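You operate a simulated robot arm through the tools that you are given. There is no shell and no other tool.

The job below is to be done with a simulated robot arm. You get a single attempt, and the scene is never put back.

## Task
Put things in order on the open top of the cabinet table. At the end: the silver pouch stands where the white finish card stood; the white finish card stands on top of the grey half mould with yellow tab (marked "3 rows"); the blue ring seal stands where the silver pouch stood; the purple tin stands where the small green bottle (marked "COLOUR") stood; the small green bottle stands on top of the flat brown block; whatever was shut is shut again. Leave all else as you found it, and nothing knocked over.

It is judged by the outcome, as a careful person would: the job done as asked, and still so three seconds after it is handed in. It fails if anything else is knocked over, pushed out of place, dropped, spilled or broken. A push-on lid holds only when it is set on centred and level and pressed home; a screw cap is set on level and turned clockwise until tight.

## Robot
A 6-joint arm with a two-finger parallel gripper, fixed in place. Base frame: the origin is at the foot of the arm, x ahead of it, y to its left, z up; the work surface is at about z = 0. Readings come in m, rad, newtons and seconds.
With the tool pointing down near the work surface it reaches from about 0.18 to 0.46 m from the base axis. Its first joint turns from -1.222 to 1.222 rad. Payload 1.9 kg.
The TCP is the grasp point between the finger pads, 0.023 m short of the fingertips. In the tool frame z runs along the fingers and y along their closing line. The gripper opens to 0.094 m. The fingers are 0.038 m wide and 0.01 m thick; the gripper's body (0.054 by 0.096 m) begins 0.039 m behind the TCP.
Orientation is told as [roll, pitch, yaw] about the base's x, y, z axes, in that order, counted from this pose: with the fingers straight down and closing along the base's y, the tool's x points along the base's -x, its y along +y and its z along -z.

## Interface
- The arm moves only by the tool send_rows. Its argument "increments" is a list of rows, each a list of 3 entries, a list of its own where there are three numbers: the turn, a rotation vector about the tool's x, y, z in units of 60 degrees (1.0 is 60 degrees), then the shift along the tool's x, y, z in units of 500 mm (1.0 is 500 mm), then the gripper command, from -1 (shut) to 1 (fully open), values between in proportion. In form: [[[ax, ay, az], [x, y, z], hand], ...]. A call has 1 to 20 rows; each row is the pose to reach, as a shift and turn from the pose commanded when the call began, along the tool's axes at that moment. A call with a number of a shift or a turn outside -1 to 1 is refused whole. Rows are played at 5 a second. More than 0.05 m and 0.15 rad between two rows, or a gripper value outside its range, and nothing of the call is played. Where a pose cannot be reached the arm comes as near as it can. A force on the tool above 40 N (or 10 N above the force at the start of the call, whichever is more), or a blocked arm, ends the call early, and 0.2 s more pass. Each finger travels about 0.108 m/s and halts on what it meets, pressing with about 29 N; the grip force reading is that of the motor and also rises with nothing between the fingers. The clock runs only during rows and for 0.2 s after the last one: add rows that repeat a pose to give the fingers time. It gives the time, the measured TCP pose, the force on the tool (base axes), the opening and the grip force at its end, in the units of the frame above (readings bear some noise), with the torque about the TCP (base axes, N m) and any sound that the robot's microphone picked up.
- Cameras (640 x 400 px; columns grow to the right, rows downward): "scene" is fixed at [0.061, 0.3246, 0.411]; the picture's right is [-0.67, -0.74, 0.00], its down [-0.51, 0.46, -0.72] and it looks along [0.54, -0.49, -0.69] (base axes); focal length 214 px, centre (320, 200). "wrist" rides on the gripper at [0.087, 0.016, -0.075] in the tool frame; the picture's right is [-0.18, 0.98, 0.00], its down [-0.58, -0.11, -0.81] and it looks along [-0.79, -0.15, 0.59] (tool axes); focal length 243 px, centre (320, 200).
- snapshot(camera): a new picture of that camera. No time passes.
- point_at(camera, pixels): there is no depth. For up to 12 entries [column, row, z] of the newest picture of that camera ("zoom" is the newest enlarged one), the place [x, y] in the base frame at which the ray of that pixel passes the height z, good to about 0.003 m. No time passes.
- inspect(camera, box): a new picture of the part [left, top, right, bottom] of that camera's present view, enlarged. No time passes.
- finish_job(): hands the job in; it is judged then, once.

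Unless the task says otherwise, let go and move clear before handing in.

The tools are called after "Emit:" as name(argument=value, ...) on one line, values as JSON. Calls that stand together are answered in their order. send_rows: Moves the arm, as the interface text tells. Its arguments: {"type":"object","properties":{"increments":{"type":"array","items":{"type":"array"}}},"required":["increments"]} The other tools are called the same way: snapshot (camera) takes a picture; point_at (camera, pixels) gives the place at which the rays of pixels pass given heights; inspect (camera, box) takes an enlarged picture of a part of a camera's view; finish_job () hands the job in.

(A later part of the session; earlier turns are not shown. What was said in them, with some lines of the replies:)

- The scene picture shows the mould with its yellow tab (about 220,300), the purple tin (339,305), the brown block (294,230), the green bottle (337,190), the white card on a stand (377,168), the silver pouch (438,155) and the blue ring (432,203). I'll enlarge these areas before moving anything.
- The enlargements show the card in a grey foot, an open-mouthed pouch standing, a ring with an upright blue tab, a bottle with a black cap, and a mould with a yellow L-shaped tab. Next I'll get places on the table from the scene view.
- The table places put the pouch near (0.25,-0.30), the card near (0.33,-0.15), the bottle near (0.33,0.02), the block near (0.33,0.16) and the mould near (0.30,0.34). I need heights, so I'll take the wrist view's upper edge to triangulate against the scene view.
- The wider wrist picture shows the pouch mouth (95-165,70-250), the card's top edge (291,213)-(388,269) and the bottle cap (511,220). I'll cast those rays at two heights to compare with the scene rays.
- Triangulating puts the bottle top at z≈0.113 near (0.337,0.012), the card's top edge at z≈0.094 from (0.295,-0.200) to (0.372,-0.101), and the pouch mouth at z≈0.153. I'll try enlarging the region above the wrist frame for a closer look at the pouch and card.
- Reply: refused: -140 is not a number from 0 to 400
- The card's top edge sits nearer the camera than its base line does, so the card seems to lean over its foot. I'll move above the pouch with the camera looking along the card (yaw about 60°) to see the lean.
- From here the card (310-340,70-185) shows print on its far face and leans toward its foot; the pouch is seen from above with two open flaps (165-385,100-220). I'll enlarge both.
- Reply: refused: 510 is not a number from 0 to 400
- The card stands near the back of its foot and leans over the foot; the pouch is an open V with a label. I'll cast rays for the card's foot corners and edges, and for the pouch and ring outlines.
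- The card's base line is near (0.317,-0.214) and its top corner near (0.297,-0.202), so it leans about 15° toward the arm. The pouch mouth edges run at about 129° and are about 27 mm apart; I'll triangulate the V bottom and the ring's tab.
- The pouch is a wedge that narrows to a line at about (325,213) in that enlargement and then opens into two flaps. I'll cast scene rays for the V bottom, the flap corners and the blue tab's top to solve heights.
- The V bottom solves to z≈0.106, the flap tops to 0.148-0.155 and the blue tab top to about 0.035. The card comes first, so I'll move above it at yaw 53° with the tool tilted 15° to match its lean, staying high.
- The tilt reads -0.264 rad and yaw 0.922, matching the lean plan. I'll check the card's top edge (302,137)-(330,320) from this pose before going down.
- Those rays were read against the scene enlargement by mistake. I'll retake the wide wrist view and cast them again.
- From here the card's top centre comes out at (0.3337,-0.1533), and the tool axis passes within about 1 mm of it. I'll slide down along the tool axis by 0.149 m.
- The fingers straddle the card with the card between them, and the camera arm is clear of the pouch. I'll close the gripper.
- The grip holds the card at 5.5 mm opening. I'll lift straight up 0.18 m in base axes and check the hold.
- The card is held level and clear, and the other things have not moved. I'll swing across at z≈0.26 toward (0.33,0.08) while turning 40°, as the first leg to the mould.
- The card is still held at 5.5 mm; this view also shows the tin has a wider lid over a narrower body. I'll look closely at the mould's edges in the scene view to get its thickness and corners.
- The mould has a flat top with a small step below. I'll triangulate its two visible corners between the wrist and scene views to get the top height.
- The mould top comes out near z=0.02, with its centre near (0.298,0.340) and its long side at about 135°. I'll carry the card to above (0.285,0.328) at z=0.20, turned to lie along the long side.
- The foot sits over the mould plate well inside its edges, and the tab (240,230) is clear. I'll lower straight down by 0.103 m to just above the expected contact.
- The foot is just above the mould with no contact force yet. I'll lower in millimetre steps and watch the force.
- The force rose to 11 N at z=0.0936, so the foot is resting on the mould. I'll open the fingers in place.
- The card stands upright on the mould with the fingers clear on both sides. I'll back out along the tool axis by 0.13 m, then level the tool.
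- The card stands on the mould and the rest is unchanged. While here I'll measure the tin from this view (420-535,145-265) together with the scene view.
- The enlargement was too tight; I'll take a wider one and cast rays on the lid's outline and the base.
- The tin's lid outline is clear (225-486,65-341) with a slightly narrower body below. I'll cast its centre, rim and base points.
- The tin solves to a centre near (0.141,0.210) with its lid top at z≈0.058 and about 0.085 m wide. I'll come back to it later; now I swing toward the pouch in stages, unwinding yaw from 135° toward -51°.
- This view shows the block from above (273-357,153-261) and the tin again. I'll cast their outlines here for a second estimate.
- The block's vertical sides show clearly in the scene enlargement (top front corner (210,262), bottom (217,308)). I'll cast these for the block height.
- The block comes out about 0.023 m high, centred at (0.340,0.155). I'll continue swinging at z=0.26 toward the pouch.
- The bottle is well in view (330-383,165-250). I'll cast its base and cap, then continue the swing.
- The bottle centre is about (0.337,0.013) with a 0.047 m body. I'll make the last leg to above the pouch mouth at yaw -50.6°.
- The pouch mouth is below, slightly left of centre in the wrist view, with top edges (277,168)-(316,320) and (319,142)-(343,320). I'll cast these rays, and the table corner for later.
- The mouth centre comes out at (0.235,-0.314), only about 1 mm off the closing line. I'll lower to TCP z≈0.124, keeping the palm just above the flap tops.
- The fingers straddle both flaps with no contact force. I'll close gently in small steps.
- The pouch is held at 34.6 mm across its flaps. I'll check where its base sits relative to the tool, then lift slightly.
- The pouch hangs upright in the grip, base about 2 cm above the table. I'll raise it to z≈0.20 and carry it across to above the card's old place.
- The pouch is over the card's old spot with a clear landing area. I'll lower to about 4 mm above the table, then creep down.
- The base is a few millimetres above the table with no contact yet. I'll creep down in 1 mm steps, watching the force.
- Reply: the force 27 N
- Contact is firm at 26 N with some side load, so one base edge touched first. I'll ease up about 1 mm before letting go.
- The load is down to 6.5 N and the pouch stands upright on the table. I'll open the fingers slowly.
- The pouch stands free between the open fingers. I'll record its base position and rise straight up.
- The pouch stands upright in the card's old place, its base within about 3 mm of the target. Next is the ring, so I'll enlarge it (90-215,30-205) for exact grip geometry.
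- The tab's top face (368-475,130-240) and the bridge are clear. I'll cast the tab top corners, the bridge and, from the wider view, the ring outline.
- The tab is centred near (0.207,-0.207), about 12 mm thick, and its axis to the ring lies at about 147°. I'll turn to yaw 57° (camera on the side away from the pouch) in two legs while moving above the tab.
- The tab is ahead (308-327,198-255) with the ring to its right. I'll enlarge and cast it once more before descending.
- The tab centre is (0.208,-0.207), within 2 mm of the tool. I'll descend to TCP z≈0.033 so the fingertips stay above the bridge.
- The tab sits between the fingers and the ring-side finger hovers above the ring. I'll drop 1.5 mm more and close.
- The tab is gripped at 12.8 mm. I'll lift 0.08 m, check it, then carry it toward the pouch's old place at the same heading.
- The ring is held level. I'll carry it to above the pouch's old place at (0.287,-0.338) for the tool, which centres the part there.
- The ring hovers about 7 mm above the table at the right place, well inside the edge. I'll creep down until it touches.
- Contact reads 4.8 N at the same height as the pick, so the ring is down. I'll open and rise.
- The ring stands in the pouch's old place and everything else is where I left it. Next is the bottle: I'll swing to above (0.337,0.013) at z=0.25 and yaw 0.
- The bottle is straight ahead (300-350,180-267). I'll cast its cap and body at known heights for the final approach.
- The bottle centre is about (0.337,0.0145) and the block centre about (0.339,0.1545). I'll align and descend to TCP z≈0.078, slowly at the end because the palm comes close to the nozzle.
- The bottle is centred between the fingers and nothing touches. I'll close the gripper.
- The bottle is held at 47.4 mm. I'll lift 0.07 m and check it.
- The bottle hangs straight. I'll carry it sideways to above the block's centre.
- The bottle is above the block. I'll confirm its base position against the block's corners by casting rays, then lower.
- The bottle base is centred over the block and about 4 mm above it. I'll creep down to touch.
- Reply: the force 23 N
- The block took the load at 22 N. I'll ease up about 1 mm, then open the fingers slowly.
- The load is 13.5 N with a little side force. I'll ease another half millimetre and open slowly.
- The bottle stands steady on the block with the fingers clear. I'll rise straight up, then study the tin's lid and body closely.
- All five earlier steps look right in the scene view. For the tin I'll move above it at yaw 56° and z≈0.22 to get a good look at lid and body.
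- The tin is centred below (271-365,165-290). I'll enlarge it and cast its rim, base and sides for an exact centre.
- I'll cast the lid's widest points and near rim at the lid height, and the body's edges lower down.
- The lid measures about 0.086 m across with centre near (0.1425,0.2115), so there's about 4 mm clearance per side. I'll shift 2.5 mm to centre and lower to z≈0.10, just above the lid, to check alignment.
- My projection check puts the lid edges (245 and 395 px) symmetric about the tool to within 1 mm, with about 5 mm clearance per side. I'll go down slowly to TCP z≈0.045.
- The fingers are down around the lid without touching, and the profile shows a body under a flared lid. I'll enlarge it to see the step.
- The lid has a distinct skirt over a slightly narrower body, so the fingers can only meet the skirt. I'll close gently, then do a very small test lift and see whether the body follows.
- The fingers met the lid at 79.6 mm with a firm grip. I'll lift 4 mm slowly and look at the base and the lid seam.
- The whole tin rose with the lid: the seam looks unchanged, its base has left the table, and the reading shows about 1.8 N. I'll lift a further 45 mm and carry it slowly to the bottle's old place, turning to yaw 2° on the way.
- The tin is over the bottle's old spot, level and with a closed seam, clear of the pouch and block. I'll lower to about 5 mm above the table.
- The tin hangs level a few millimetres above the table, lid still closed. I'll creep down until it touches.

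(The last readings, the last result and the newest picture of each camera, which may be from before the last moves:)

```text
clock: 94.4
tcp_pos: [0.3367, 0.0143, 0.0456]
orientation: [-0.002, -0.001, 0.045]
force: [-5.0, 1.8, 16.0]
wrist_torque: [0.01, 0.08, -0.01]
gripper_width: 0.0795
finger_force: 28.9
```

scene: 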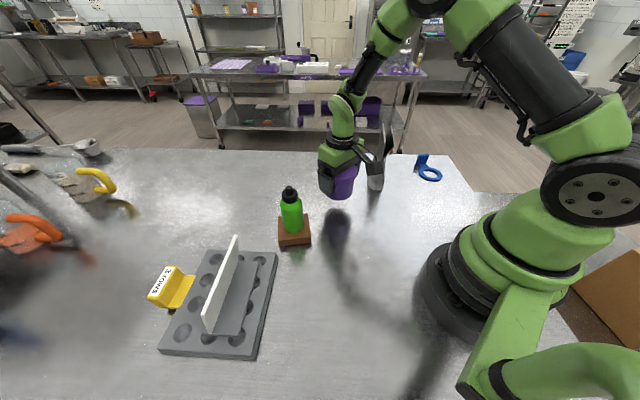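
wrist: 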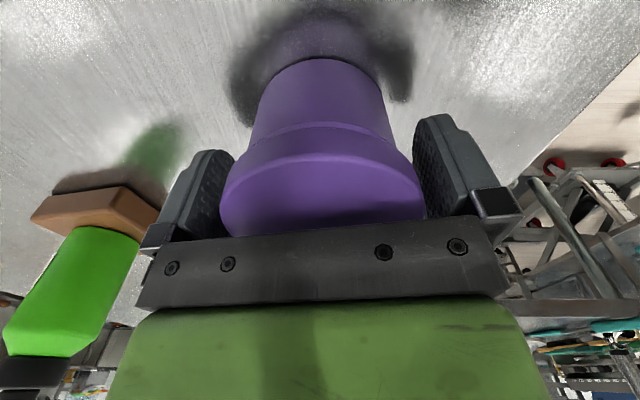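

Contact reads 16 N, so the tin is on the table. I'll open the fingers slowly and check.

Emit:
send_rows(increments=[[[0, 0, 0], [0, 0, 0], 0.6], [[0, 0, 0], [0, 0, 0], 0.72], [[0, 0, 0], [0, 0, 0], 0.8], [[0, 0, 0], [0, 0, 0], 0.9], [[0, 0, 0], [0, 0, 0], 1], [[0, 0, 0], [0, 0, 0], 1], [[0, 0, 0], [0, 0, 0], 1]])

Emit:
inspect(camera="wrist", box=[180, 40, 470, 230])

Emit:
inspect(camera="scene", box=[280, 130, 410, 240])

```text
clock: 96.0
tcp_pos: [0.3363, 0.0139, 0.0451]
orientation: [-0.002, 0.0, 0.044]
force: [-0.1, -0.2, -0.2]
wrist_torque: [0.0, -0.03, 0.01]
gripper_width: 0.0943
finger_force: 0.0
```

```text
2.11 times, centred on (325, 135) of wrist
```

zoom: 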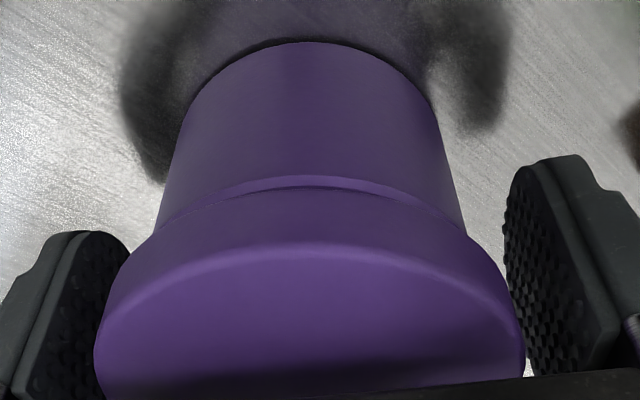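

```text
3.64 times, centred on (345, 185) of scene
```

zoom: 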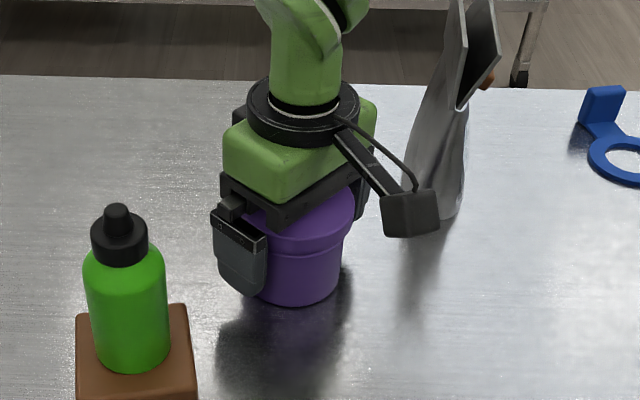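

The tin stands with its lid seam closed and the fingers are clear of it. I'll rise straight up and take a full look.

Emit:
send_rows(increments=[[[0, 0, 0], [0, 0, -0.006], 1], [[0, 0, 0], [0, 0, -0.016], 1], [[0, 0, 0], [0, 0, -0.032], 1], [[0, 0, 0], [0, 0, -0.06], 1], [[0, 0, 0], [0, 0, -0.1], 1], [[0, 0, 0], [0, 0, -0.15], 1], [[0, 0, 0], [0, 0, -0.2], 1], [[0, 0, 0], [0, 0, -0.26], 1], [[0, 0, 0], [0, 0, -0.32], 1], [[0, 0, 0], [0, 0, -0.38], 1], [[0, 0, 0], [0, 0, -0.42], 1], [[0, 0, 0], [0, 0, -0.42], 1]])

Emit:
snapshot(camera="scene")

Emit:
inspect(camera="wrist", box=[0, 0, 640, 10])

```text
clock: 98.6
tcp_pos: [0.3376, 0.0127, 0.2574]
orientation: [0.0, -0.002, 0.044]
force: [-0.1, -0.8, -0.3]
wrist_torque: [0.02, -0.01, -0.02]
gripper_width: 0.0941
finger_force: 0.0
```

```text
taken
```

scene: 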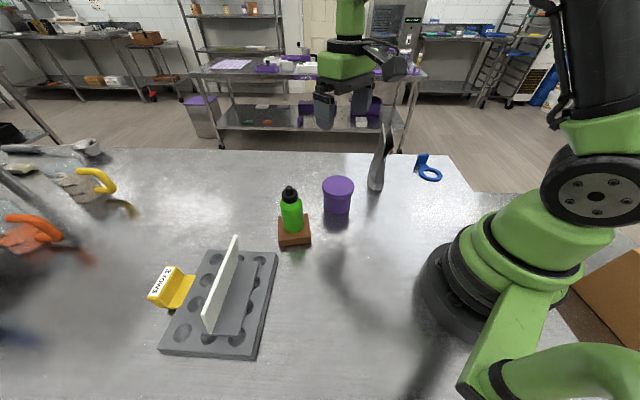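

```text
1.00 times, centred on (320, 5) of wrist (not enlarged: the box is as wide or as high as the picture)
```

zoom: 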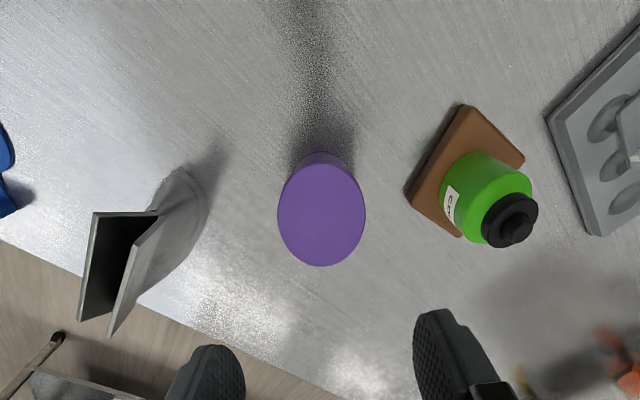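

All the items are in their asked places; I'll enlarge the final scene to check the lid, the bottle on its block, the card and the ring before handing in.

Emit:
inspect(camera="scene", box=[260, 120, 460, 250])

Emit:
inspect(camera="scene", box=[140, 200, 330, 370])

Emit:
inspect(camera="scene", box=[300, 160, 380, 225])

```text
3.08 times, centred on (360, 185) of scene
```

zoom: 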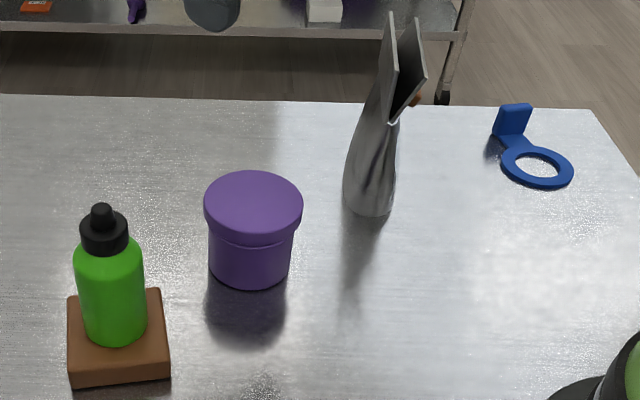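

```text
2.35 times, centred on (235, 285) of scene
```

zoom: 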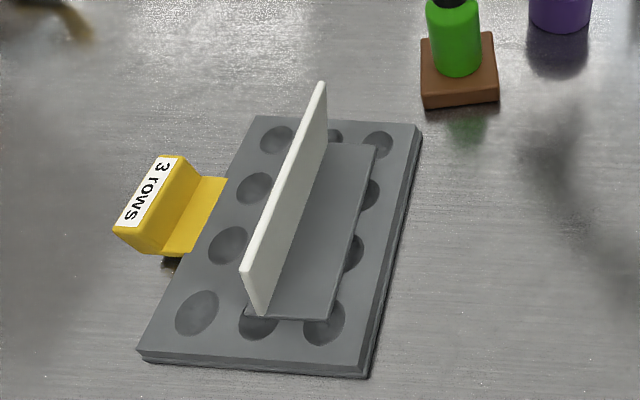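

```text
6.15 times, centred on (340, 192) of scene
```

zoom: 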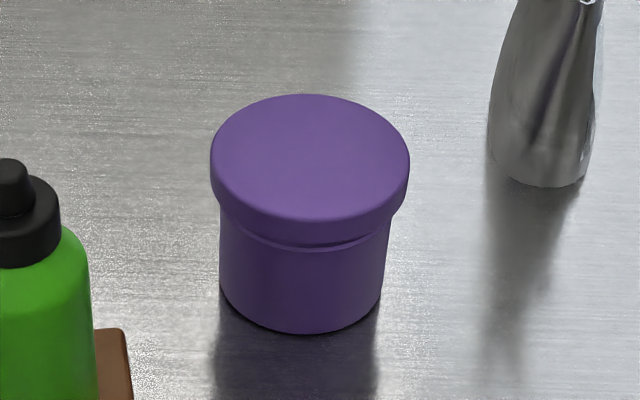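

The final views show the tin standing with its lid level and centred, the bottle upright on the brown block, and the pouch upright in the card's old place. The ring lies in the pouch's old place, the card stands on the mould, and the arm is clear above with the gripper open, so I'm handing in.

Emit:
finish_job()

```text
The job is handed in.
```

The job is finished and handed in. In the last pictures everything stands in its asked place, nothing is knocked over, and the arm is clear above with the gripper open.

- **White finish card:** it stands on the grey "3 rows" mould, set along the mould's long side.
- **Silver pouch:** it stands upright where the card stood. Its base measured about 3 mm from that spot.
- **Blue ring seal:** it lies flat where the pouch stood. I centred the whole part, ring and tab together, on that spot, so the ring itself sits about 13 mm to one side.
- **Small green bottle:** it stands near the middle of the flat brown block.
- **Purple tin:** it stands where the bottle stood. The fingers could only meet the lid, so I carried it by the lid. The lid stayed shut throughout and looks level and centred.

Nothing was opened, so there was nothing to shut again.
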